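You operate a simulated robot arm through the tools that you are given. There is no shell and no other tool.

You run a simulated robot arm. Do the job below in one go: nothing can be reset, and whatever is moved stays where it is left.

Task
Put things in order on the top of the work table. At the end: the red table lamp is on the white saucer; the green table lamp is on the silver small tray; the yellow number block from the top of the work table is on the blue saucer; the pepper shaker stands where the yellow number block stood; whatever was shut is shut again. Leave all else as you found it, and nothing knocked over. Set down upright: red table lamp, green table lamp.

The check looks at the end state, three seconds after you hand in, the way a careful person would. Anything else that was tipped, shoved, dropped, spilled or broken makes it a failure.

Robot
A 6-joint arm with a two-finger gripper, fixed in place. Base frame: the origin is at the foot of the arm, x ahead of it, y to its left, z up; the work surface is at about z = 0. Units: m, degrees, N and s.
With the tool pointing down near the work surface it reaches from about 0.18 to 0.48 m from the base axis. Its first joint turns from -66.0 to 66.0 degrees. Payload 1.76 kg.
Tool frame: the origin (TCP) lies between the finger pads and is the grasp point; the fingertips stand 0.029 m ahead of it; z points along the fingers, y is the line along which they close. The gripper opens to 0.082 m; its body begins 0.058 m behind the TCP.
Orientation is that of the tool frame in the base frame, as a unit quaternion [x, y, z, w]. With the fingers straight down and closing along the base's y, the tool's x points along the base's -x, its y along +y and its z along -z.

Tools
- The arm moves only by the tool drive_tool. Its argument "rows" is a list of rows, each a list of 3 entries, a list of its own where there are three numbers: the shift along the base's x, y, z in m, then the turn, a rotation vector about the base's x, y, z in degrees, then the gripper command, from -1 (fully open) to 1 (shut), values between in proportion. In form: [[[dx, dy, dz], [ax, ay, az], jaw], ...]. A call has 1 to 20 rows; each row is the pose to reach, as a shift and turn from the pose commanded when the call began. A row lasts 0.2 s, in which the tool goes at most 0.05 m and 8.6 degrees; a call with a longer step from one row to the next is refused whole, and so is a gripper value outside its range. Where a pose cannot be reached the arm comes as near as it can. A force on the tool above 40 N (or 10 N above the force at the start of the call, whichever is more), or a blocked arm, ends the call early, and 0.2 s more pass. Each finger travels about 0.2035 m/s and halts on what it meets, pressing with about 34 N; the grip force reading is that of the motor and also rises with nothing between the fingers. The clock runs only during rows and for 0.2 s after the last one: add rows that repeat a pose to give the fingers time. It gives the time, the measured TCP pose, the force on the tool (base axes), the opening and the grip force at its end, in the units of the frame above (readings bear some noise), with the torque about the TCP (base axes, N m) and any sound that the robot's microphone picked up.
- Cameras (640 x 400 px; columns grow to the right, rows downward): "scene" is fixed at [0.0416, 0.3243, 0.4211]; the picture's right is [-0.87, -0.49, 0.00], its down [-0.29, 0.52, -0.80] and it looks along [0.39, -0.70, -0.59] (base axes); focal length 214 px, centre (320, 200). "wrist" rides on the gripper at [0.079, 0.004, -0.089] in the tool frame; the picture's right is [-0.05, 1.00, 0.00], its down [-0.71, -0.04, -0.71] and it looks along [-0.71, -0.04, 0.71] (tool axes); focal length 256 px, centre (320, 200). There is no depth. A picture from a camera that has moved, and an enlarged one, comes with that camera's place and axes in the base frame and with its lens.
- snapshot(camera): a new picture of that camera. No time passes.
- inspect(camera, box): a new picture of the part [left, top, right, bottom] of that camera's present view, enlarged. No time passes.
- hand_in(): hands the job in; it is judged then, once.

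Places have to be worked out from the pictures, the camera data and where the tool is seen. Open the gripper and draw the arm clear of the work before you hand the job in, unless the task says otherwise.

The tools are called after ">>>" as a command line: name --argument value ..., lists and objects as JSON in quotes. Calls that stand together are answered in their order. drive_tool: Moves the arm, as the interface text tells. Its arguments: {"type":"object","properties":{"rows":{"type":"array","items":{"type":"array"}}},"required":["rows"]} The other tools are called the same way: snapshot (camera) takes a picture; inspect (camera, box) takes an enlarged picture of a part of a camera's view; hand_in () hands the job in.

At the start:

```text
clock: 0.0
ee_pos: [0.2411, -0.0139, 0.3389]
ee_rot: [0.0, 1.0, 0.0, 0.001]
ft_force: [0.2, -0.4, 0.2]
torque: [-0.01, 0.02, 0.01]
finger_gap: 0.0821
grip_force: 0.1
```

scene: 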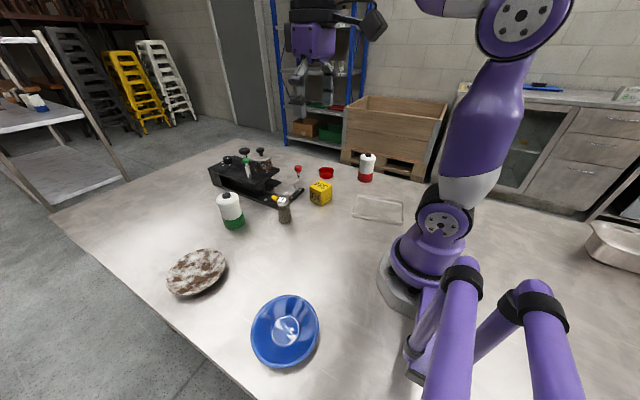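
wrist: 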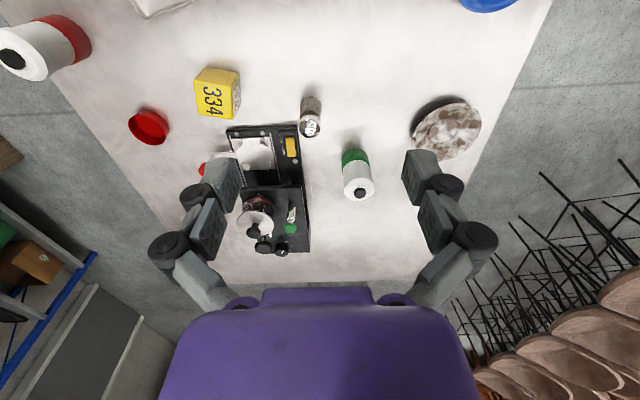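

I start by looking closely at the objects on the table before moving anything.

>>> inspect --camera "scene" --box '[200, 130, 420, 267]'

>>> inspect --camera "wrist" --box '[100, 40, 500, 290]'

>>> inspect --camera "scene" --box '[150, 220, 438, 400]'

```text
2.91 times, centred on (310, 198) of scene
camera zoom: at [0.0416, 0.3243, 0.4211], right [-0.87, -0.49, 0.0], down [-0.29, 0.52, -0.8], along [0.39, -0.7, -0.59], focal length 624 px, centre (349, 204)
```

zoom: 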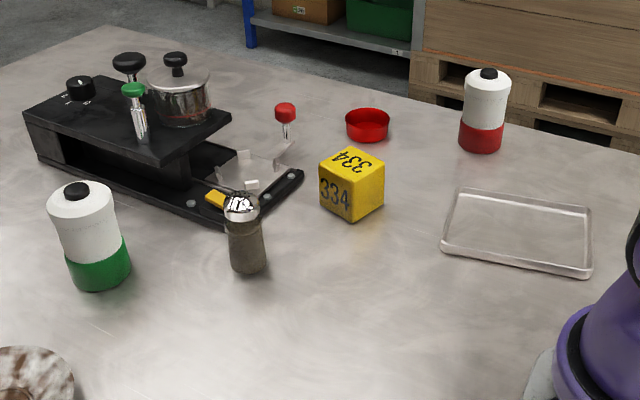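

```text
1.60 times, centred on (300, 165) of wrist
camera zoom: at [0.1626, -0.0089, 0.4281], right [0.05, 1.0, 0.0], down [0.7, -0.04, 0.71], along [0.71, -0.04, -0.71], focal length 410 px, centre (352, 256)
```

zoom: 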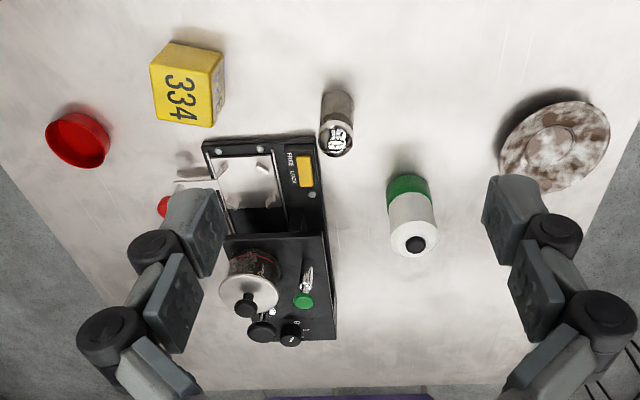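

```text
2.22 times, centred on (294, 310) of scene
camera zoom: at [0.0416, 0.3243, 0.4211], right [-0.87, -0.49, 0.0], down [-0.29, 0.52, -0.8], along [0.39, -0.7, -0.59], focal length 477 px, centre (378, -44)
```

zoom: 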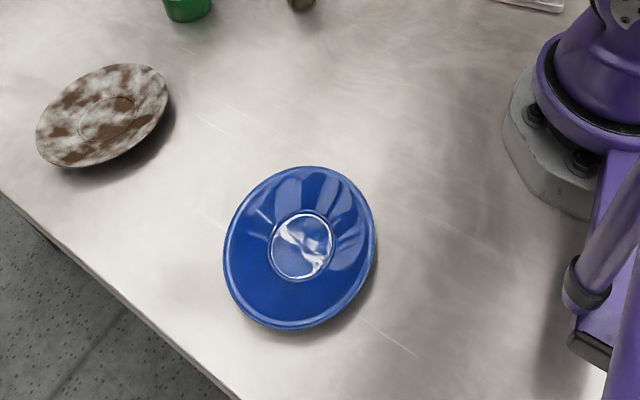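

Next I zoom further on the machine and candidates for the lamps, since two kinds of red/green objects are present.

>>> inspect --camera "scene" --box '[205, 140, 309, 205]'

>>> inspect --camera "scene" --box '[280, 145, 384, 210]'

>>> inspect --camera "wrist" --box '[190, 110, 390, 235]'

>>> inspect --camera "scene" --box '[0, 60, 160, 160]'

>>> inspect --camera "scene" --box '[480, 60, 640, 290]'

```text
6.15 times, centred on (257, 172) of scene
camera zoom: at [0.0416, 0.3243, 0.4211], right [-0.87, -0.49, 0.0], down [-0.29, 0.52, -0.8], along [0.39, -0.7, -0.59], focal length 1320 px, centre (708, 369)
```

zoom: 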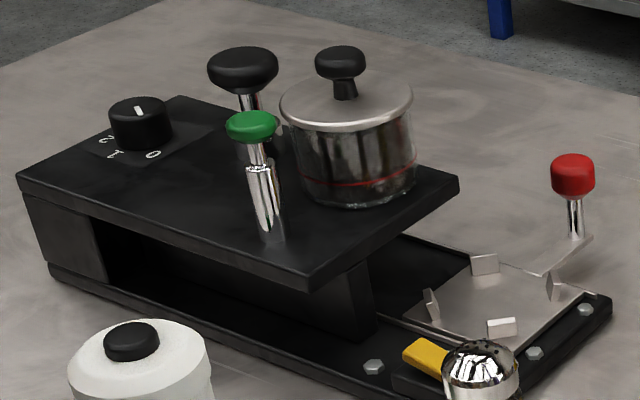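

```text
6.15 times, centred on (332, 178) of scene
camera zoom: at [0.0416, 0.3243, 0.4211], right [-0.87, -0.49, 0.0], down [-0.29, 0.52, -0.8], along [0.39, -0.7, -0.59], focal length 1320 px, centre (246, 338)
```

zoom: 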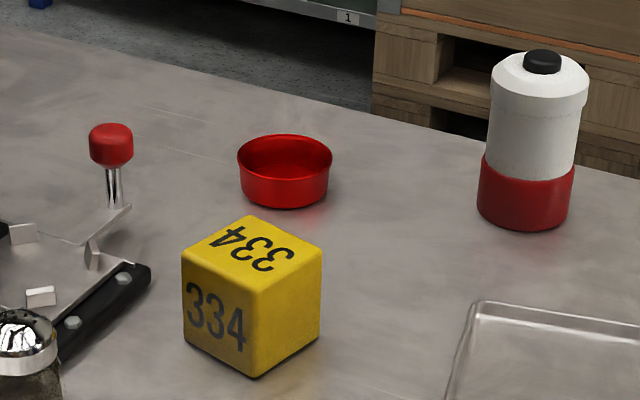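

```text
3.20 times, centred on (290, 172) of wrist
camera zoom: at [0.1626, -0.0089, 0.4281], right [0.05, 1.0, 0.0], down [0.7, -0.04, 0.71], along [0.71, -0.04, -0.71], focal length 819 px, centre (416, 288)
```

zoom: 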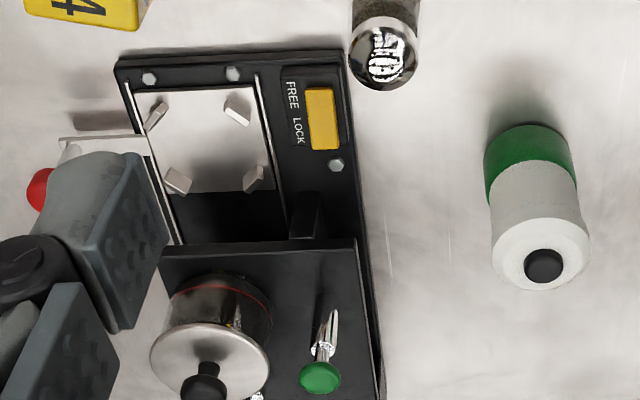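

```text
4.00 times, centred on (80, 110) of scene
camera zoom: at [0.0416, 0.3243, 0.4211], right [-0.87, -0.49, 0.0], down [-0.29, 0.52, -0.8], along [0.39, -0.7, -0.59], focal length 858 px, centre (1280, 560)
```

zoom: 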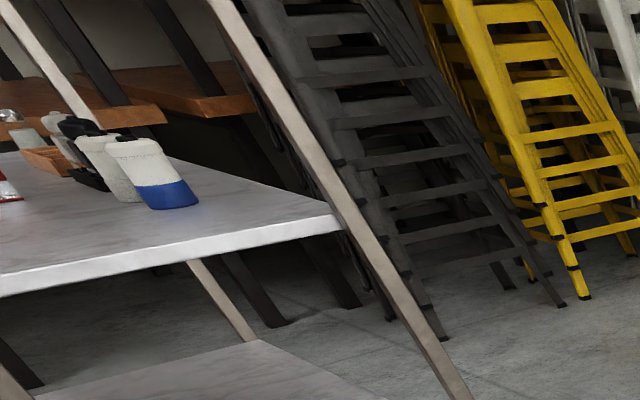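

```text
1.74 times, centred on (560, 175) of scene
camera zoom: at [0.0416, 0.3243, 0.4211], right [-0.87, -0.49, 0.0], down [-0.29, 0.52, -0.8], along [0.39, -0.7, -0.59], focal length 373 px, centre (-97, 244)
```

zoom: 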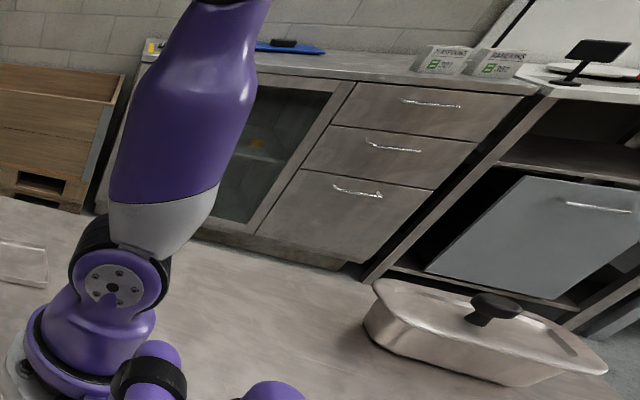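

The red and green lantern-shaped lamps, pepper shaker, "334" block, tray and two saucers are all on the open table; nothing seems to need opening. From both cameras I put the block at about (0.317, -0.178), turned about -13°, so I move above it for a closer wrist view.

>>> drive_tool --rows '[[[0.012, -0.027, -0.01], [0, 0, -3], -1], [[0.025, -0.055, -0.03], [0, 0, -6], -1], [[0.038, -0.082, -0.05], [0, 0, -9], -1], [[0.051, -0.11, -0.07], [0, 0, -12], -1], [[0.064, -0.137, -0.09], [0, 0, -13], -1], [[0.0764, -0.164, -0.11], [0, 0, -13], -1], [[0.0764, -0.164, -0.12], [0, 0, -13], -1], [[0.0764, -0.164, -0.12], [0, 0, -13], -1]]'

>>> snapshot --camera "wrist"

>>> snapshot --camera "scene"

```text
clock: 1.8
ee_pos: [0.3184, -0.1777, 0.2177]
ee_rot: [0.113, 0.994, 0.0, 0.001]
ft_force: [0.8, -1.0, -0.2]
torque: [0.04, -0.01, 0.04]
finger_gap: 0.0818
grip_force: 0.1
```

```text
taken
camera wrist: at [0.2419, -0.1556, 0.3078], right [0.28, 0.96, 0.0], down [0.68, -0.2, 0.71], along [0.68, -0.2, -0.71], focal length 256 px, centre (320, 200)
```

wrist: 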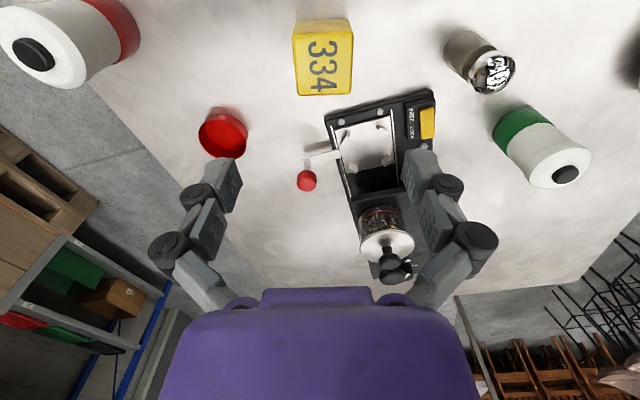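

```text
taken
```

scene: 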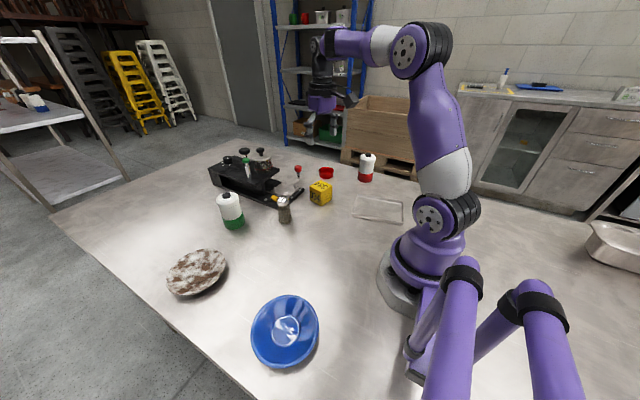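

The block sits right where I expected. I zoom in on it to refine its centre and turn before descending.

>>> inspect --camera "wrist" --box '[264, 5, 384, 105]'

>>> inspect --camera "scene" --box '[270, 160, 366, 220]'

>>> inspect --camera "scene" --box '[280, 60, 440, 160]'

```text
4.00 times, centred on (324, 55) of wrist
camera zoom: at [0.2419, -0.1556, 0.3078], right [0.28, 0.96, 0.0], down [0.68, -0.2, 0.71], along [0.68, -0.2, -0.71], focal length 1024 px, centre (304, 780)
```

zoom: 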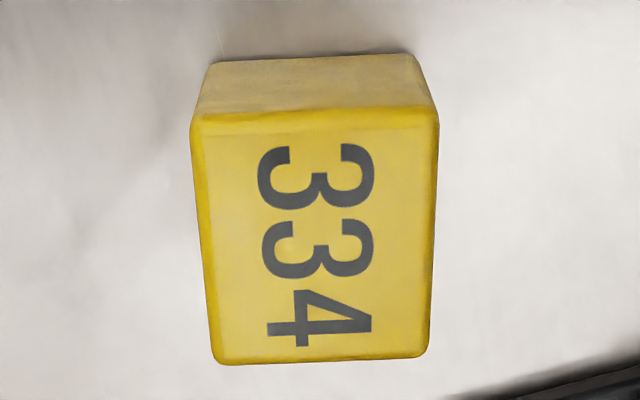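

```text
6.67 times, centred on (318, 190) of scene
camera zoom: at [0.0416, 0.3243, 0.4211], right [-0.87, -0.49, 0.0], down [-0.29, 0.52, -0.8], along [0.39, -0.7, -0.59], focal length 1430 px, centre (333, 267)
```

zoom: 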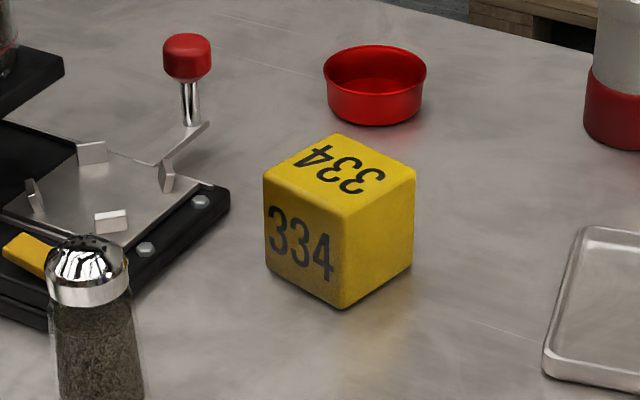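

```text
4.00 times, centred on (360, 110) of scene
camera zoom: at [0.0416, 0.3243, 0.4211], right [-0.87, -0.49, 0.0], down [-0.29, 0.52, -0.8], along [0.39, -0.7, -0.59], focal length 858 px, centre (160, 560)
```

zoom: 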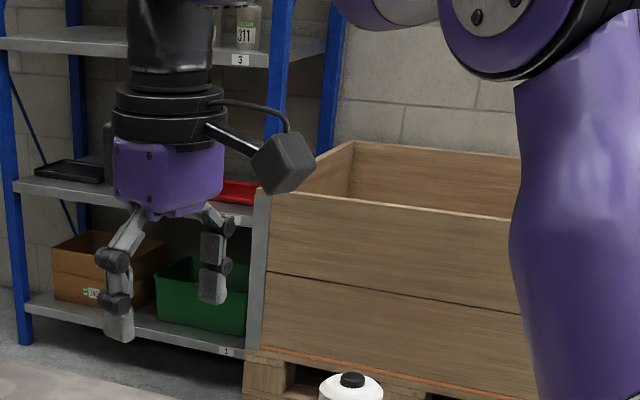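

The block's top corners work out to a centre near (0.320, -0.175), about 0.052 m on a side, turned -14°. I adjust slightly, descend to z≈0.036 and close.

>>> drive_tool --rows '[[[0.0025, 0.003, -0.03], [0, 0, -1], -1], [[0.0025, 0.003, -0.065], [0, 0, -1], -1], [[0.0025, 0.003, -0.1], [0, 0, -1], -1], [[0.0025, 0.003, -0.13], [0, 0, -1], -1], [[0.0025, 0.003, -0.155], [0, 0, -1], -1], [[0.0025, 0.003, -0.173], [0, 0, -1], -1], [[0.0025, 0.003, -0.183], [0, 0, -1], -1], [[0.0025, 0.003, -0.183], [0, 0, -1], -1]]'

>>> inspect --camera "scene" --box '[250, 100, 442, 220]'

>>> snapshot --camera "wrist"

```text
clock: 3.6
ee_pos: [0.321, -0.1742, 0.0361]
ee_rot: [0.123, 0.992, 0.0, 0.001]
ft_force: [0.1, -0.3, 0.7]
torque: [0.01, 0.01, 0.02]
finger_gap: 0.0819
grip_force: 0.2
```

```text
3.33 times, centred on (346, 160) of scene
camera zoom: at [0.0416, 0.3243, 0.4211], right [-0.87, -0.49, 0.0], down [-0.29, 0.52, -0.8], along [0.39, -0.7, -0.59], focal length 715 px, centre (233, 333)
```

zoom: 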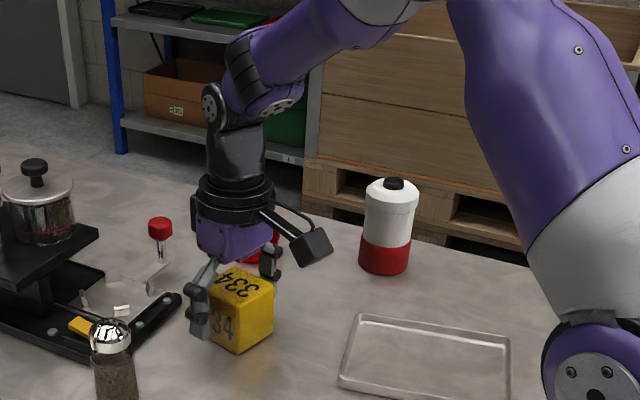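

```text
taken
camera wrist: at [0.2449, -0.1511, 0.1249], right [0.29, 0.96, 0.0], down [0.67, -0.21, 0.71], along [0.68, -0.21, -0.71], focal length 256 px, centre (320, 200)
```

wrist: 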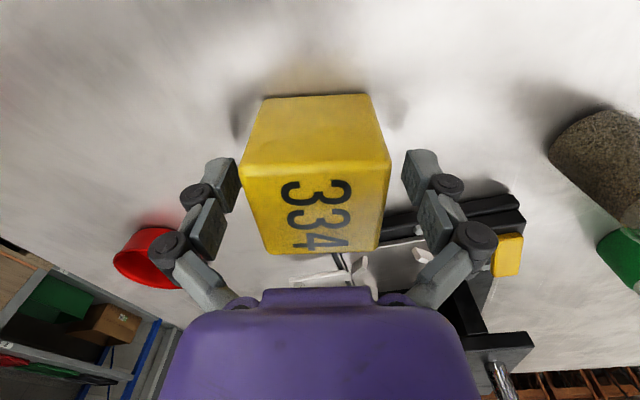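

The fingers straddle the block with clearance on both sides. I close on it and lift straight up.

>>> drive_tool --rows '[[[0, 0, 0], [0, 0, 0], 0.3], [[0, 0, 0], [0, 0, 0], 1], [[0, 0, 0], [0, 0, 0], 1], [[0, 0, 0.01], [0, 0, 0], 1], [[0, 0, 0.03], [0, 0, 0], 1], [[0, 0, 0.06], [0, 0, 0], 1], [[0, 0, 0.1], [0, 0, 0], 1], [[0, 0, 0.14], [0, 0, 0], 1], [[0, 0, 0.17], [0, 0, 0], 1], [[0, 0, 0.18], [0, 0, 0], 1]]'

>>> snapshot --camera "wrist"

```text
clock: 5.8
ee_pos: [0.3214, -0.1739, 0.2153]
ee_rot: [0.121, 0.993, 0.0, 0.001]
ft_force: [-0.6, 0.0, 0.4]
torque: [0.0, 0.0, 0.02]
finger_gap: 0.0002
grip_force: 28.8
```

```text
taken
camera wrist: at [0.2453, -0.1505, 0.3057], right [0.29, 0.96, 0.0], down [0.67, -0.21, 0.71], along [0.68, -0.21, -0.71], focal length 256 px, centre (320, 200)
```

wrist: 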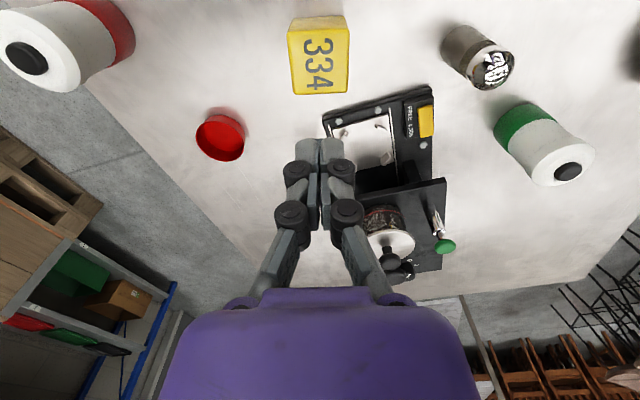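

The gap reads 0, so the block was not held, and it still appears to stand in place. I inspect where it is now before trying again.

>>> inspect --camera "wrist" --box '[259, 0, 379, 100]'

>>> inspect --camera "scene" --box '[270, 160, 366, 220]'

```text
4.00 times, centred on (319, 50) of wrist
camera zoom: at [0.2453, -0.1505, 0.3057], right [0.29, 0.96, 0.0], down [0.67, -0.21, 0.71], along [0.68, -0.21, -0.71], focal length 1024 px, centre (324, 800)
```

zoom: 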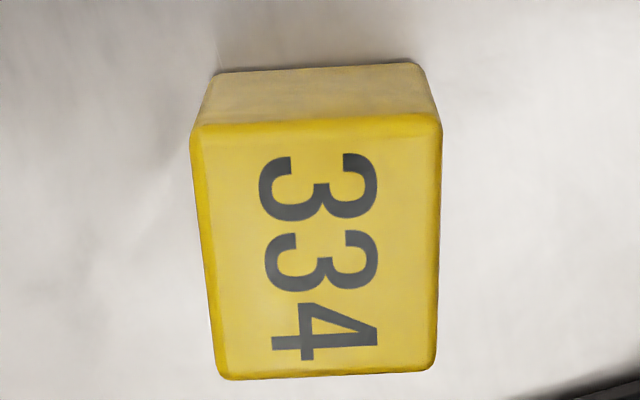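

```text
6.67 times, centred on (318, 190) of scene
camera zoom: at [0.0416, 0.3243, 0.4211], right [-0.87, -0.49, 0.0], down [-0.29, 0.52, -0.8], along [0.39, -0.7, -0.59], focal length 1430 px, centre (333, 267)
```

zoom: 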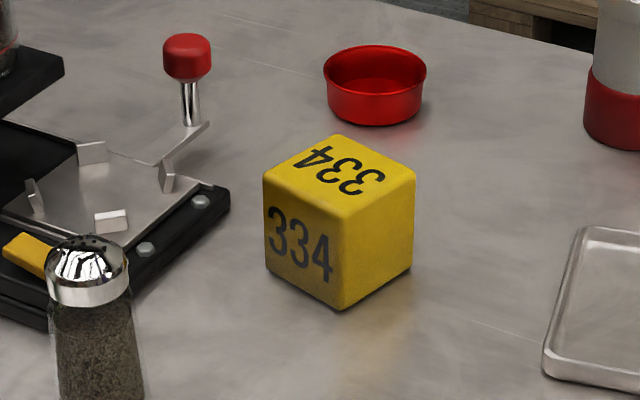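

The block has not moved a pixel, so the fingers must have slid up its sides. I reopen, descend again a little lower, and close, reading the grip before any lift.

>>> drive_tool --rows '[[[0, 0, 0], [0, 0, 0], -1], [[0, 0, 0], [0, 0, 0], -1], [[0, -0.001, -0.04], [0, 0, 0], -1], [[0, -0.001, -0.08], [0, 0, 0], -1], [[0, -0.001, -0.115], [0, 0, 0], -1], [[0, -0.001, -0.145], [0, 0, 0], -1], [[0, -0.001, -0.168], [0, 0, 0], -1], [[0, -0.001, -0.18], [0, 0, 0], -1], [[0, -0.001, -0.183], [0, 0, 0], -1], [[0, -0.001, -0.183], [0, 0, 0], -1], [[0, -0.001, -0.183], [0, 0, 0], 0.5], [[0, -0.001, -0.183], [0, 0, 0], 1], [[0, -0.001, -0.183], [0, 0, 0], 1], [[0, -0.001, -0.183], [0, 0, 0], 1]]'

>>> snapshot --camera "wrist"

>>> inspect --camera "scene" --box '[250, 120, 410, 220]'

```text
clock: 8.8
ee_pos: [0.3203, -0.176, 0.0333]
ee_rot: [0.122, 0.992, 0.0, 0.001]
ft_force: [2.3, -1.6, 9.6]
torque: [0.22, -0.11, -0.11]
finger_gap: 0.0533
grip_force: 34.5
```

```text
taken
camera wrist: at [0.2447, -0.152, 0.122], right [0.29, 0.96, 0.0], down [0.67, -0.21, 0.71], along [0.68, -0.21, -0.7], focal length 256 px, centre (320, 200)
```

wrist: 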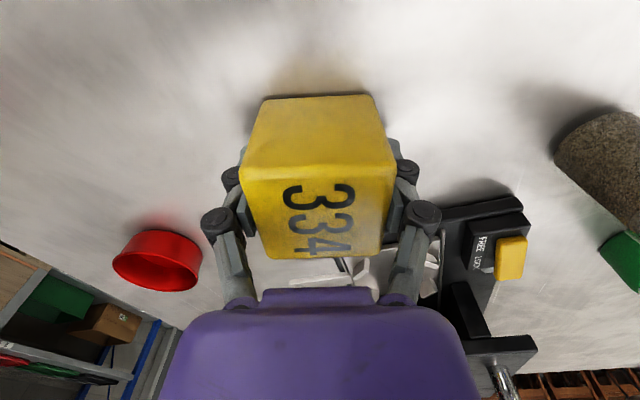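

```text
4.00 times, centred on (330, 170) of scene
camera zoom: at [0.0415, 0.3243, 0.4211], right [-0.87, -0.49, 0.0], down [-0.29, 0.52, -0.8], along [0.39, -0.7, -0.59], focal length 858 px, centre (280, 320)
```

zoom: 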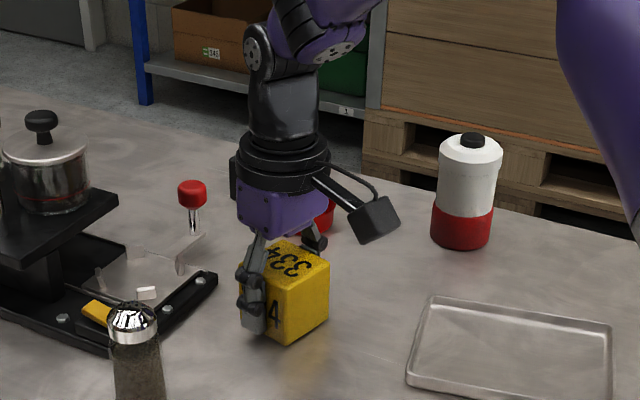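

The gap is 0.0533, so the block is held now, with a slight upward reaction. I lift very slowly and read again.

>>> drive_tool --rows '[[[0, 0, 0.002], [0, 0, 0], 1], [[0, 0, 0.004], [0, 0, 0], 1], [[0, 0, 0.006], [0, 0, 0], 1], [[0, 0, 0.008], [0, 0, 0], 1], [[0, 0, 0.01], [0, 0, 0], 1], [[0, 0, 0.012], [0, 0, 0], 1]]'

>>> inspect --camera "scene" --box '[250, 120, 410, 220]'

```text
clock: 10.2
ee_pos: [0.32, -0.1761, 0.0444]
ee_rot: [0.123, 0.992, -0.001, 0.001]
ft_force: [-0.7, -0.4, -1.1]
torque: [0.03, -0.04, -0.02]
finger_gap: 0.0533
grip_force: 34.1
```

```text
4.00 times, centred on (330, 170) of scene
camera zoom: at [0.0416, 0.3243, 0.4211], right [-0.87, -0.49, 0.0], down [-0.29, 0.52, -0.8], along [0.39, -0.7, -0.59], focal length 858 px, centre (280, 320)
```

zoom: 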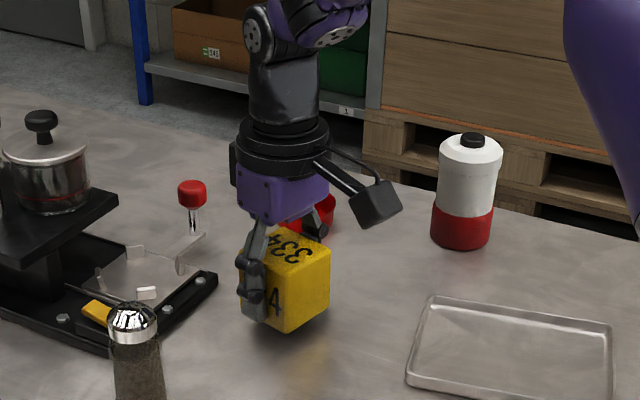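

The block is off the table and held firmly. I continue upward at moderate speed and check again.

>>> drive_tool --rows '[[[0, 0, 0.01], [0, 0, 0], 1], [[0, 0, 0.025], [0, 0, 0], 1], [[0, 0, 0.045], [0, 0, 0], 1], [[0, 0, 0.07], [0, 0, 0], 1], [[0, 0, 0.095], [0, 0, 0], 1], [[0, 0, 0.12], [0, 0, 0], 1], [[0, 0, 0.14], [0, 0, 0], 1], [[0, 0, 0.155], [0, 0, 0], 1], [[0, 0, 0.165], [0, 0, 0], 1]]'

>>> snapshot --camera "wrist"

```text
clock: 12.2
ee_pos: [0.321, -0.1741, 0.2096]
ee_rot: [0.122, 0.993, 0.0, 0.001]
ft_force: [0.1, -0.1, -1.3]
torque: [0.0, -0.01, 0.03]
finger_gap: 0.0532
grip_force: 34.1
```

```text
taken
camera wrist: at [0.2444, -0.1518, 0.2996], right [0.29, 0.96, 0.0], down [0.67, -0.21, 0.71], along [0.68, -0.21, -0.71], focal length 256 px, centre (320, 200)
```

wrist: 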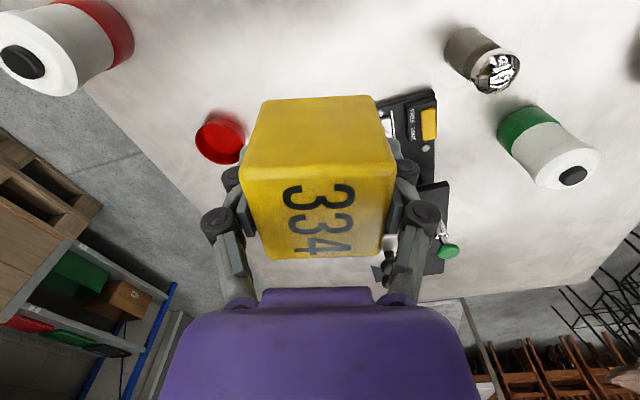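

The block is held firmly. I carry it across at z≈0.21, turning the tool with the arm, to a point above the blue saucer near (0.178, 0.206).

>>> drive_tool --rows '[[[-0.008, 0.02, 0.005], [0, 0, 3], 1], [[-0.018, 0.05, 0.01], [0, 0, 6], 1], [[-0.03, 0.083, 0.01], [0, 0, 10], 1], [[-0.043, 0.117, 0.01], [0, 0, 15], 1], [[-0.056, 0.15, 0.01], [0, 0, 20], 1], [[-0.068, 0.184, 0.01], [0, 0, 25], 1], [[-0.081, 0.218, 0.01], [0, 0, 30], 1], [[-0.094, 0.252, 0.01], [0, 0, 35], 1], [[-0.106, 0.286, 0.01], [0, 0, 39], 1], [[-0.119, 0.32, 0.005], [0, 0, 43], 1], [[-0.13, 0.35, 0], [0, 0, 46], 1], [[-0.138, 0.372, 0], [0, 0, 48], 1], [[-0.142, 0.382, 0], [0, 0, 49], 1], [[-0.142, 0.382, 0], [0, 0, 49], 1]]'

>>> snapshot --camera "wrist"

>>> snapshot --camera "scene"

```text
clock: 15.2
ee_pos: [0.178, 0.2067, 0.2086]
ee_rot: [-0.301, 0.954, 0.001, 0.0]
ft_force: [0.0, -0.8, -0.5]
torque: [-0.01, -0.02, 0.02]
finger_gap: 0.053
grip_force: 34.5
```

```text
taken
camera wrist: at [0.1109, 0.1651, 0.2988], right [-0.53, 0.85, 0.0], down [0.6, 0.37, 0.71], along [0.6, 0.38, -0.71], focal length 256 px, centre (320, 200)
```

wrist: 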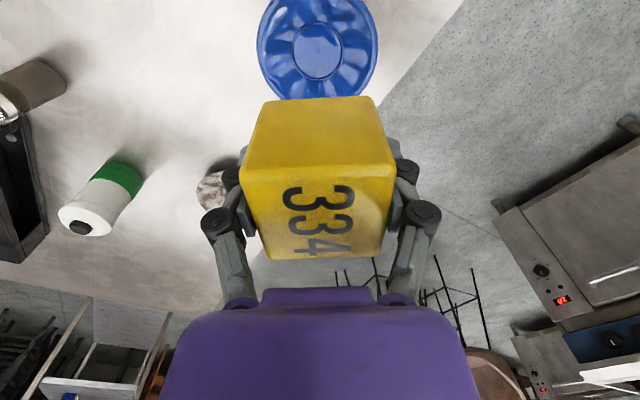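

```text
taken
```

scene: 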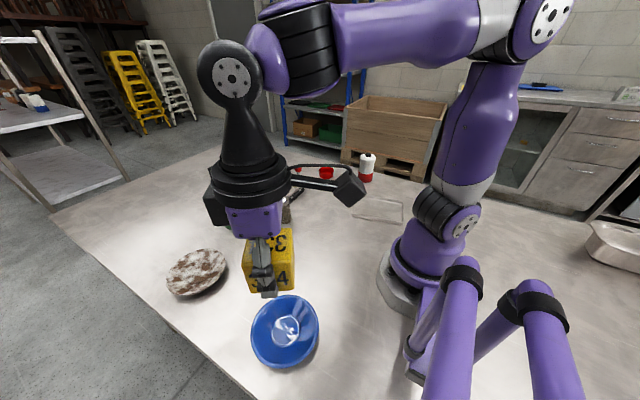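

The saucer is visible just beyond the block. I zoom in to refine its centre before lowering.

>>> inspect --camera "wrist" --box '[240, 0, 400, 100]'

>>> inspect --camera "scene" --box '[205, 270, 365, 370]'

```text
4.00 times, centred on (320, 50) of wrist
camera zoom: at [0.1109, 0.1651, 0.2988], right [-0.53, 0.85, 0.0], down [0.6, 0.37, 0.71], along [0.6, 0.38, -0.71], focal length 1024 px, centre (320, 800)
```

zoom: 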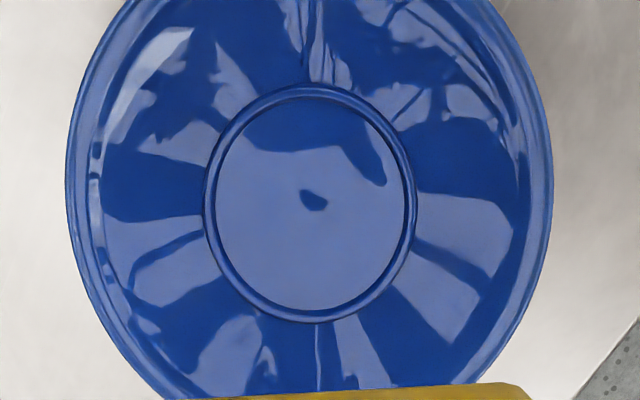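

```text
4.00 times, centred on (285, 320) of scene
camera zoom: at [0.0416, 0.3243, 0.4211], right [-0.87, -0.49, 0.0], down [-0.29, 0.52, -0.8], along [0.39, -0.7, -0.59], focal length 858 px, centre (460, -280)
```

zoom: 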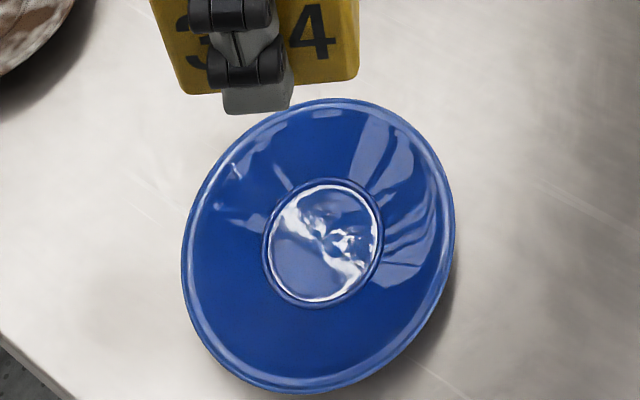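

The saucer's well centres at about (0.178, 0.204) with rim radius ~0.06 and height ~0.018. I lower the block to just above it.

>>> drive_tool --rows '[[[0, -0.001, -0.02], [0, 0, 0], 1], [[0, -0.002, -0.05], [0, 0, 0], 1], [[0, -0.002, -0.08], [0, 0, 0], 1], [[0, -0.002, -0.11], [0, 0, 0], 1], [[0, -0.002, -0.135], [0, 0, 0], 1], [[0, -0.002, -0.15], [0, 0, 0], 1], [[0, -0.002, -0.157], [0, 0, 0], 1], [[0, -0.002, -0.157], [0, 0, 0], 1]]'

>>> inspect --camera "scene" --box '[205, 250, 365, 350]'

>>> snapshot --camera "wrist"

```text
clock: 17.0
ee_pos: [0.179, 0.2036, 0.0517]
ee_rot: [-0.301, 0.954, -0.001, 0.0]
ft_force: [0.5, 0.2, -0.9]
torque: [0.01, 0.01, 0.01]
finger_gap: 0.0532
grip_force: 33.9
```

```text
4.00 times, centred on (285, 300) of scene
camera zoom: at [0.0416, 0.3243, 0.4211], right [-0.87, -0.49, 0.0], down [-0.29, 0.52, -0.8], along [0.39, -0.7, -0.59], focal length 858 px, centre (460, -200)
```

zoom: 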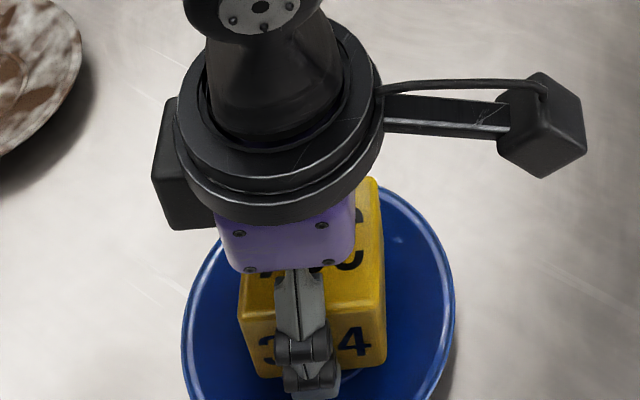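

```text
taken
camera wrist: at [0.1118, 0.1627, 0.1412], right [-0.53, 0.85, 0.0], down [0.6, 0.37, 0.71], along [0.6, 0.38, -0.71], focal length 256 px, centre (320, 200)
```

wrist: 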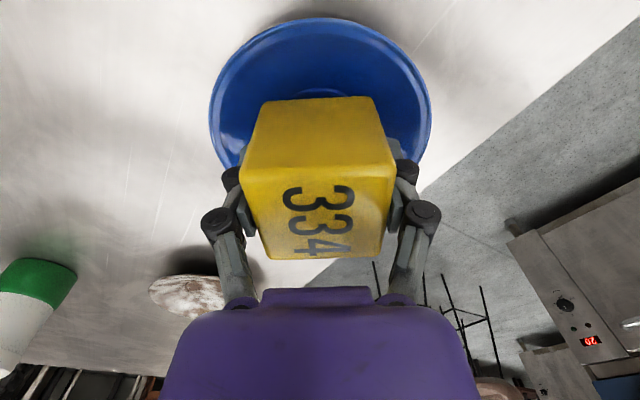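

The block is centred over the well, about 1 cm up. I lower it in small stages, watching the vertical force for contact.

>>> drive_tool --rows '[[[0, 0, -0.002], [0, 0, 0], 1], [[0, 0, -0.004], [0, 0, 0], 1], [[0, 0, -0.006], [0, 0, 0], 1], [[0, 0, -0.006], [0, 0, 0], 1]]'

```text
clock: 18.0
ee_pos: [0.1797, 0.2045, 0.0477]
ee_rot: [-0.301, 0.954, 0.001, 0.002]
ft_force: [-0.5, 0.2, -0.2]
torque: [0.02, -0.01, 0.05]
finger_gap: 0.0533
grip_force: 34.2
```

No clear contact yet; I continue 2 mm more.

>>> drive_tool --rows '[[[0, 0, -0.001], [0, 0, 0], 1], [[0, 0, -0.002], [0, 0, 0], 1], [[0, 0, -0.002], [0, 0, 0], 1]]'

>>> inspect --camera "wrist" --box '[200, 0, 440, 150]'

```text
clock: 18.8
ee_pos: [0.1802, 0.2045, 0.0447]
ee_rot: [-0.301, 0.954, 0.0, 0.002]
ft_force: [-0.4, 0.5, -1.8]
torque: [-0.01, 0.0, 0.01]
finger_gap: 0.0528
grip_force: 33.6
```

```text
2.67 times, centred on (320, 75) of wrist
camera zoom: at [0.1117, 0.1628, 0.1339], right [-0.53, 0.85, 0.0], down [0.6, 0.37, 0.71], along [0.6, 0.38, -0.71], focal length 683 px, centre (320, 533)
```

zoom: 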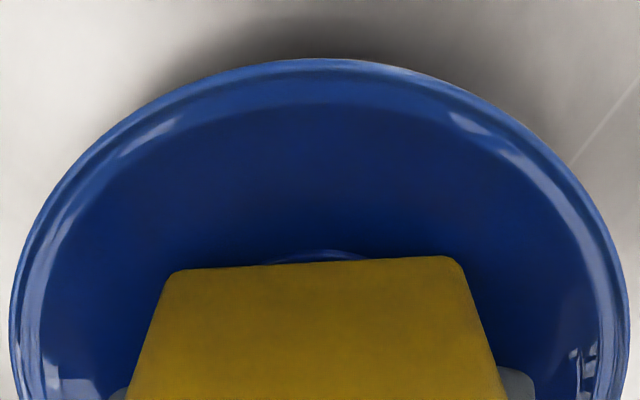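

Still no contact (force about -1.8 N is just the weight and noise); the ring of the well is still visible under the block's near edge. I lower in 1 mm stages.

>>> drive_tool --rows '[[[0, 0, -0.001], [0, 0, 0], 1], [[0, 0, -0.002], [0, 0, 0], 1], [[0, 0, -0.002], [0, 0, 0], 1]]'

```text
clock: 19.6
ee_pos: [0.1793, 0.205, 0.0435]
ee_rot: [-0.3, 0.954, 0.001, 0.002]
ft_force: [0.3, 3.0, 16.0]
torque: [-0.18, 0.13, 0.01]
finger_gap: 0.0531
grip_force: 33.6
```

Contact at about z=0.043 (16 N). I ease up by under 1 mm, then open only slightly so the fingers don't touch the saucer's slope.

>>> drive_tool --rows '[[[0, 0, 0.0007], [0, 0, 0], 1], [[0, 0, 0.0008], [0, 0, 0], 1], [[0, 0, 0.0008], [0, 0, 0], -0.4], [[0, 0, 0.0008], [0, 0, 0], -0.5], [[0, 0, 0.0008], [0, 0, 0], -0.5]]'

>>> snapshot --camera "wrist"

>>> inspect --camera "scene" --box '[205, 250, 365, 350]'

```text
clock: 20.8
ee_pos: [0.1788, 0.2043, 0.0449]
ee_rot: [-0.301, 0.954, 0.001, 0.001]
ft_force: [-0.5, 0.2, -0.2]
torque: [-0.02, -0.01, -0.02]
finger_gap: 0.0615
grip_force: 0.0
```

```text
taken
camera wrist: at [0.1115, 0.1629, 0.133], right [-0.53, 0.85, 0.0], down [0.6, 0.37, 0.71], along [0.6, 0.38, -0.71], focal length 256 px, centre (320, 200)
```

wrist: 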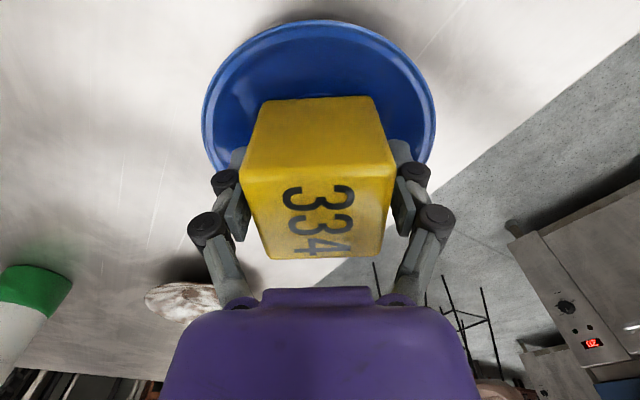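

```text
4.00 times, centred on (285, 300) of scene
camera zoom: at [0.0416, 0.3243, 0.4211], right [-0.87, -0.49, 0.0], down [-0.29, 0.52, -0.8], along [0.39, -0.7, -0.59], focal length 858 px, centre (460, -200)
```

zoom: 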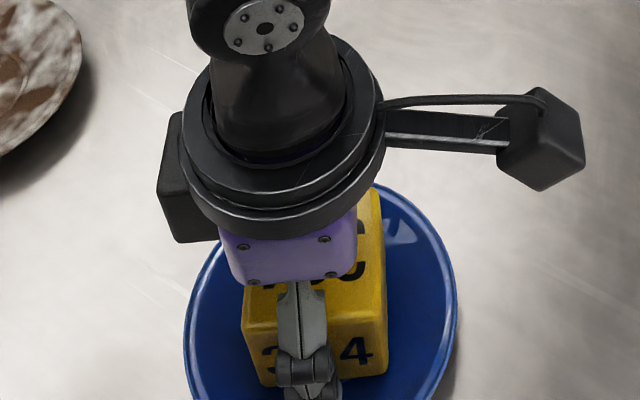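

The block is released and seated level. I lift straight up slowly, keeping the small opening.

>>> drive_tool --rows '[[[0, 0, 0.004], [0, 0, 0], -0.5], [[0, 0, 0.01], [0, 0, 0], -0.55], [[0, 0, 0.02], [0, 0, 0], -0.6], [[0, 0, 0.035], [0, 0, 0], -0.7], [[0, 0, 0.06], [0, 0, 0], -0.8], [[0, 0, 0.09], [0, 0, 0], -1], [[0, 0, 0.13], [0, 0, 0], -1], [[0, 0, 0.165], [0, 0, 0], -1], [[0, 0, 0.165], [0, 0, 0], -1]]'

>>> snapshot --camera "wrist"

>>> inspect --camera "scene" --box '[205, 250, 365, 350]'

```text
clock: 22.8
ee_pos: [0.1791, 0.2053, 0.2093]
ee_rot: [-0.301, 0.954, 0.0, 0.0]
ft_force: [0.5, 0.4, 0.3]
torque: [0.01, -0.02, 0.02]
finger_gap: 0.0818
grip_force: 0.0
```

```text
taken
camera wrist: at [0.1113, 0.1634, 0.2992], right [-0.53, 0.85, 0.0], down [0.6, 0.37, 0.71], along [0.6, 0.38, -0.71], focal length 256 px, centre (320, 200)
```

wrist: 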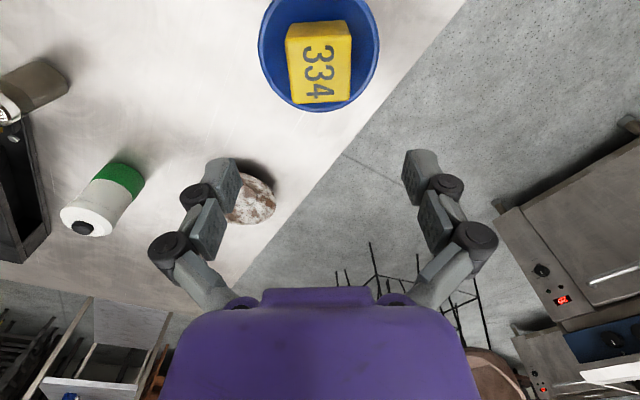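

```text
4.00 times, centred on (285, 300) of scene
camera zoom: at [0.0416, 0.3243, 0.4211], right [-0.87, -0.49, 0.0], down [-0.29, 0.52, -0.8], along [0.39, -0.7, -0.59], focal length 858 px, centre (460, -200)
```

zoom: 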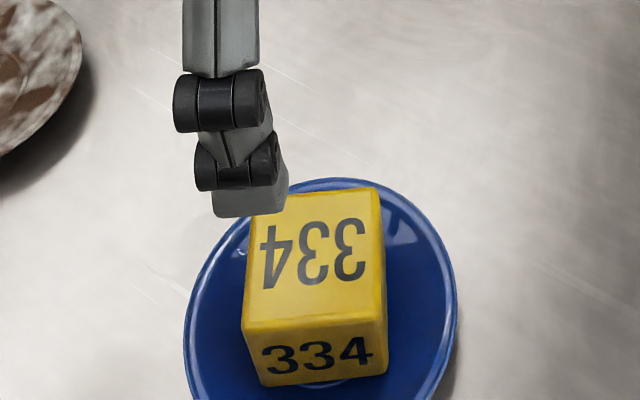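

The block stands squarely in the blue saucer. Next I move above the pepper shaker near (0.355, -0.037) with the tool back to yaw 0 for a closer look.

>>> drive_tool --rows '[[[0.01, -0.014, 0], [0, 0, -3], -1], [[0.028, -0.038, 0], [0, 0, -7], -1], [[0.05, -0.068, 0], [0, 0, -11], -1], [[0.072, -0.098, 0], [0, 0, -15], -1], [[0.094, -0.128, 0], [0, 0, -19], -1], [[0.116, -0.158, 0], [0, 0, -23], -1], [[0.138, -0.188, 0], [0, 0, -27], -1], [[0.156, -0.213, 0], [0, 0, -31], -1], [[0.17, -0.232, 0], [0, 0, -34], -1], [[0.177, -0.241, 0], [0, 0, -35], -1], [[0.177, -0.241, 0], [0, 0, -35], -1]]'

>>> snapshot --camera "wrist"

>>> inspect --camera "scene" --box '[240, 170, 336, 230]'

```text
clock: 25.2
ee_pos: [0.3558, -0.0364, 0.2088]
ee_rot: [0.0, 1.0, 0.0, 0.002]
ft_force: [0.9, 0.5, 0.4]
torque: [-0.02, 0.0, -0.02]
finger_gap: 0.0822
grip_force: 0.1
```

```text
taken
camera wrist: at [0.2764, -0.0321, 0.2968], right [0.05, 1.0, 0.0], down [0.7, -0.04, 0.71], along [0.71, -0.04, -0.71], focal length 256 px, centre (320, 200)
```

wrist: 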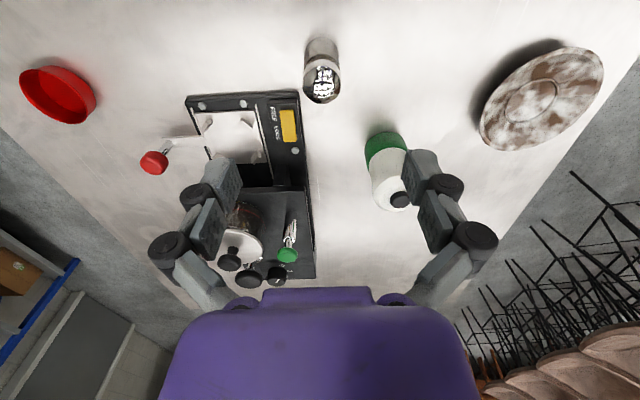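

```text
6.67 times, centred on (288, 200) of scene
camera zoom: at [0.0416, 0.3243, 0.4211], right [-0.87, -0.49, 0.0], down [-0.29, 0.52, -0.8], along [0.39, -0.7, -0.59], focal length 1430 px, centre (533, 200)
```

zoom: 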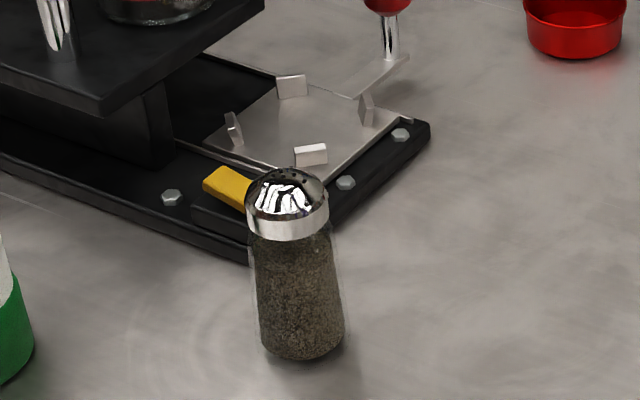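

I zoom on the shaker and the machine's nearest corner to get precise positions.

>>> inspect --camera "wrist" --box '[260, 20, 388, 100]'

>>> inspect --camera "wrist" --box '[340, 40, 640, 228]'

```text
5.00 times, centred on (324, 60) of wrist
camera zoom: at [0.2764, -0.0321, 0.2968], right [0.05, 1.0, 0.0], down [0.7, -0.04, 0.71], along [0.71, -0.04, -0.71], focal length 1280 px, centre (300, 900)
```

zoom: 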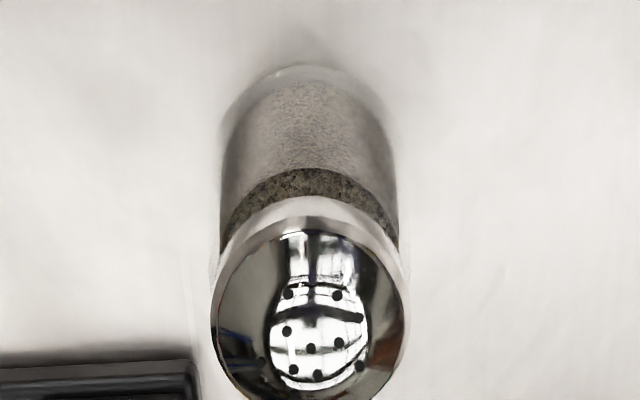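

```text
2.13 times, centred on (490, 134) of wrist
camera zoom: at [0.2764, -0.0321, 0.2968], right [0.05, 1.0, 0.0], down [0.7, -0.04, 0.71], along [0.71, -0.04, -0.71], focal length 545 px, centre (-42, 340)
```

zoom: 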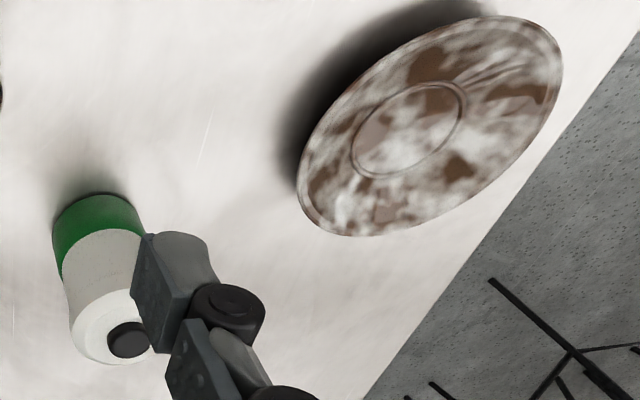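

I put the shaker at about (0.359, -0.035), 0.037 wide and 0.083 tall; the machine's edge is clear of both fingers at yaw 0. I descend around it to z≈0.042, fingers open.

>>> drive_tool --rows '[[[0.004, 0.002, -0.03], [0, 0, 0], -1], [[0.004, 0.002, -0.06], [0, 0, 0], -1], [[0.004, 0.002, -0.09], [0, 0, 0], -1], [[0.004, 0.002, -0.12], [0, 0, 0], -1], [[0.004, 0.002, -0.145], [0, 0, 0], -1], [[0.004, 0.002, -0.16], [0, 0, 0], -1], [[0.004, 0.002, -0.1667], [0, 0, 0], -1], [[0.004, 0.002, -0.1667], [0, 0, 0], -1]]'

>>> snapshot --camera "wrist"

>>> inspect --camera "scene" --box '[220, 140, 380, 240]'

```text
clock: 27.0
ee_pos: [0.3607, -0.0334, 0.0419]
ee_rot: [0.0, 1.0, -0.001, 0.0]
ft_force: [0.0, -0.6, -0.5]
torque: [-0.05, 0.01, 0.02]
finger_gap: 0.082
grip_force: 0.0
```

```text
taken
camera wrist: at [0.2806, -0.0296, 0.1311], right [0.05, 1.0, 0.0], down [0.7, -0.04, 0.71], along [0.71, -0.04, -0.71], focal length 256 px, centre (320, 200)
```

wrist: 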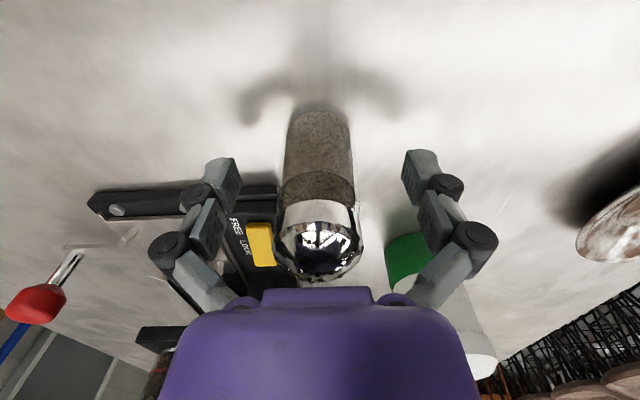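

```text
4.00 times, centred on (300, 190) of scene
camera zoom: at [0.0416, 0.3243, 0.4211], right [-0.87, -0.49, 0.0], down [-0.29, 0.52, -0.8], along [0.39, -0.7, -0.59], focal length 858 px, centre (400, 240)
```

zoom: 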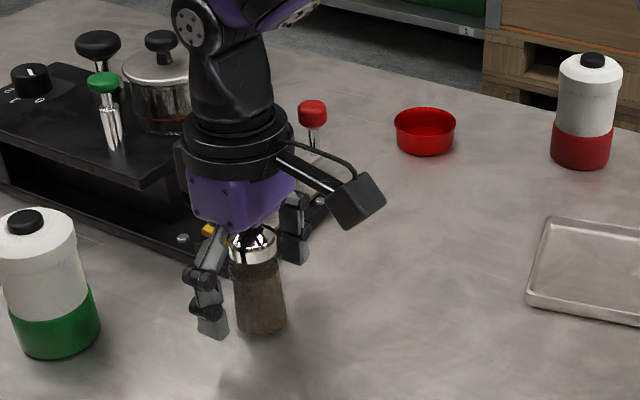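

The shaker is centred between the fingers with no contact. I close and read the grip before lifting.

>>> drive_tool --rows '[[[0, 0, 0], [0, 0, 0], -0.3], [[0, 0, 0], [0, 0, 0], 0], [[0, 0, 0], [0, 0, 0], 0.2], [[0, 0, 0], [0, 0, 0], 1], [[0, 0, 0], [0, 0, 0], 1], [[0, 0, 0], [0, 0, 0], 1]]'

>>> snapshot --camera "wrist"

```text
clock: 28.4
ee_pos: [0.3598, -0.0342, 0.0422]
ee_rot: [0.0, 1.0, 0.0, 0.002]
ft_force: [-2.3, -1.0, 7.5]
torque: [-0.04, 0.09, 0.02]
finger_gap: 0.0398
grip_force: 33.3
```

```text
taken
camera wrist: at [0.2807, -0.0297, 0.1314], right [0.05, 1.0, 0.0], down [0.7, -0.04, 0.71], along [0.71, -0.04, -0.71], focal length 256 px, centre (320, 200)
```

wrist: 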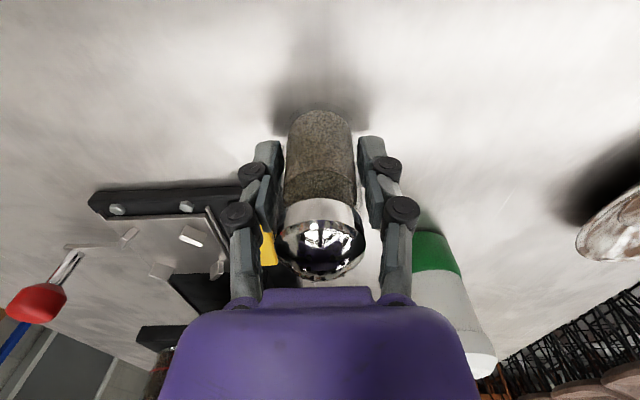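

Gripped with a gap of 0.040. I lift slowly and check.

>>> drive_tool --rows '[[[0, 0, 0.002], [0, 0, 0], 1], [[0, 0, 0.004], [0, 0, 0], 1], [[0, 0, 0.007], [0, 0, 0], 1], [[0, 0, 0.011], [0, 0, 0], 1], [[0, 0, 0.015], [0, 0, 0], 1]]'

>>> inspect --camera "scene" --box '[220, 140, 380, 240]'

```text
clock: 29.6
ee_pos: [0.3601, -0.0344, 0.0575]
ee_rot: [0.001, 1.0, 0.001, 0.002]
ft_force: [0.3, -1.0, -1.6]
torque: [0.02, 0.02, 0.02]
finger_gap: 0.0396
grip_force: 33.8
```

```text
4.00 times, centred on (300, 190) of scene
camera zoom: at [0.0416, 0.3243, 0.4211], right [-0.87, -0.49, 0.0], down [-0.29, 0.52, -0.8], along [0.39, -0.7, -0.59], focal length 858 px, centre (400, 240)
```

zoom: 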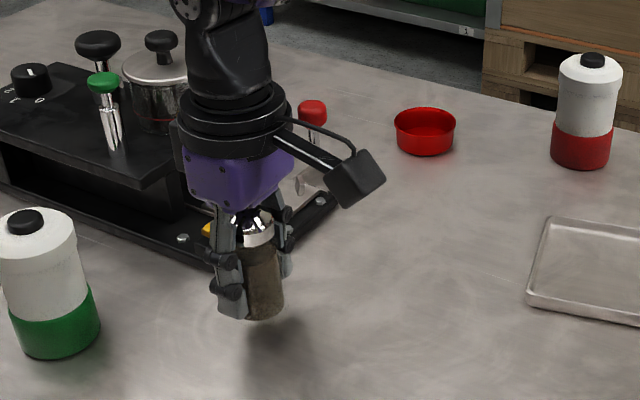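

The shaker hangs upright. I raise it, carry it to over the block's old spot (0.3195, -0.1755), and lower to just above the table.

>>> drive_tool --rows '[[[0, 0, 0.02], [0, 0, 0], 1], [[-0.005, -0.005, 0.045], [0, 0, 0], 1], [[-0.015, -0.02, 0.065], [0, 0, 0], 1], [[-0.025, -0.045, 0.075], [0, 0, 0], 1], [[-0.033, -0.075, 0.075], [0, 0, 0], 1], [[-0.0395, -0.105, 0.075], [0, 0, 0], 1], [[-0.0395, -0.128, 0.075], [0, 0, 0], 1], [[-0.0395, -0.139, 0.07], [0, 0, 0], 1], [[-0.0395, -0.1406, 0.055], [0, 0, 0], 1], [[-0.0395, -0.1406, 0.035], [0, 0, 0], 1], [[-0.0395, -0.1406, 0.015], [0, 0, 0], 1], [[-0.0395, -0.1406, -0.002], [0, 0, 0], 1], [[-0.0395, -0.1406, -0.01], [0, 0, 0], 1], [[-0.0395, -0.1406, -0.01], [0, 0, 0], 1]]'

>>> inspect --camera "scene" --box '[250, 120, 410, 220]'

>>> snapshot --camera "wrist"

```text
clock: 32.6
ee_pos: [0.3214, -0.1748, 0.0466]
ee_rot: [0.001, 1.0, 0.001, 0.002]
ft_force: [0.2, -0.9, -2.7]
torque: [0.01, 0.02, -0.04]
finger_gap: 0.0394
grip_force: 34.0
```

```text
4.00 times, centred on (330, 170) of scene
camera zoom: at [0.0416, 0.3243, 0.4211], right [-0.87, -0.49, 0.0], down [-0.29, 0.52, -0.8], along [0.39, -0.7, -0.59], focal length 858 px, centre (280, 320)
```

zoom: 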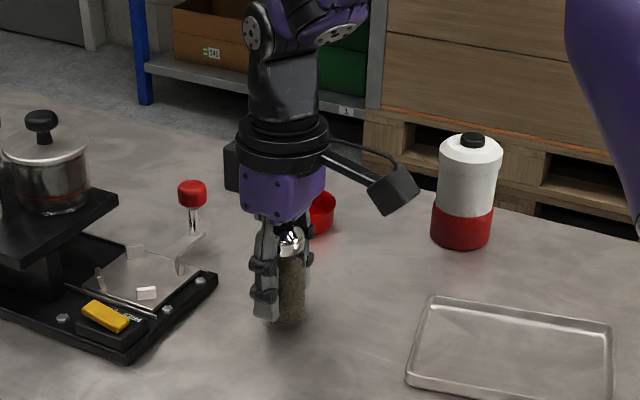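

```text
taken
camera wrist: at [0.241, -0.1704, 0.136], right [0.05, 1.0, 0.0], down [0.7, -0.04, 0.71], along [0.71, -0.04, -0.71], focal length 256 px, centre (320, 200)
```

wrist: 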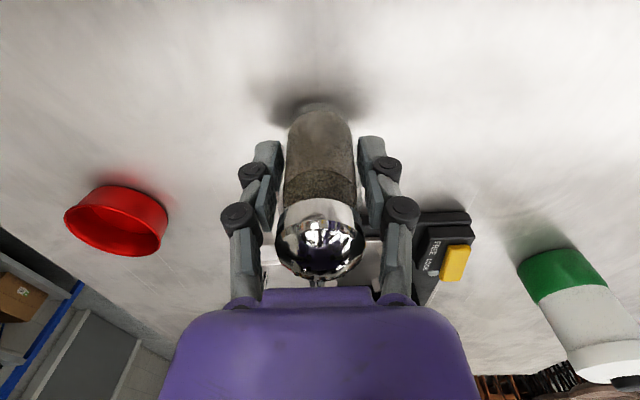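

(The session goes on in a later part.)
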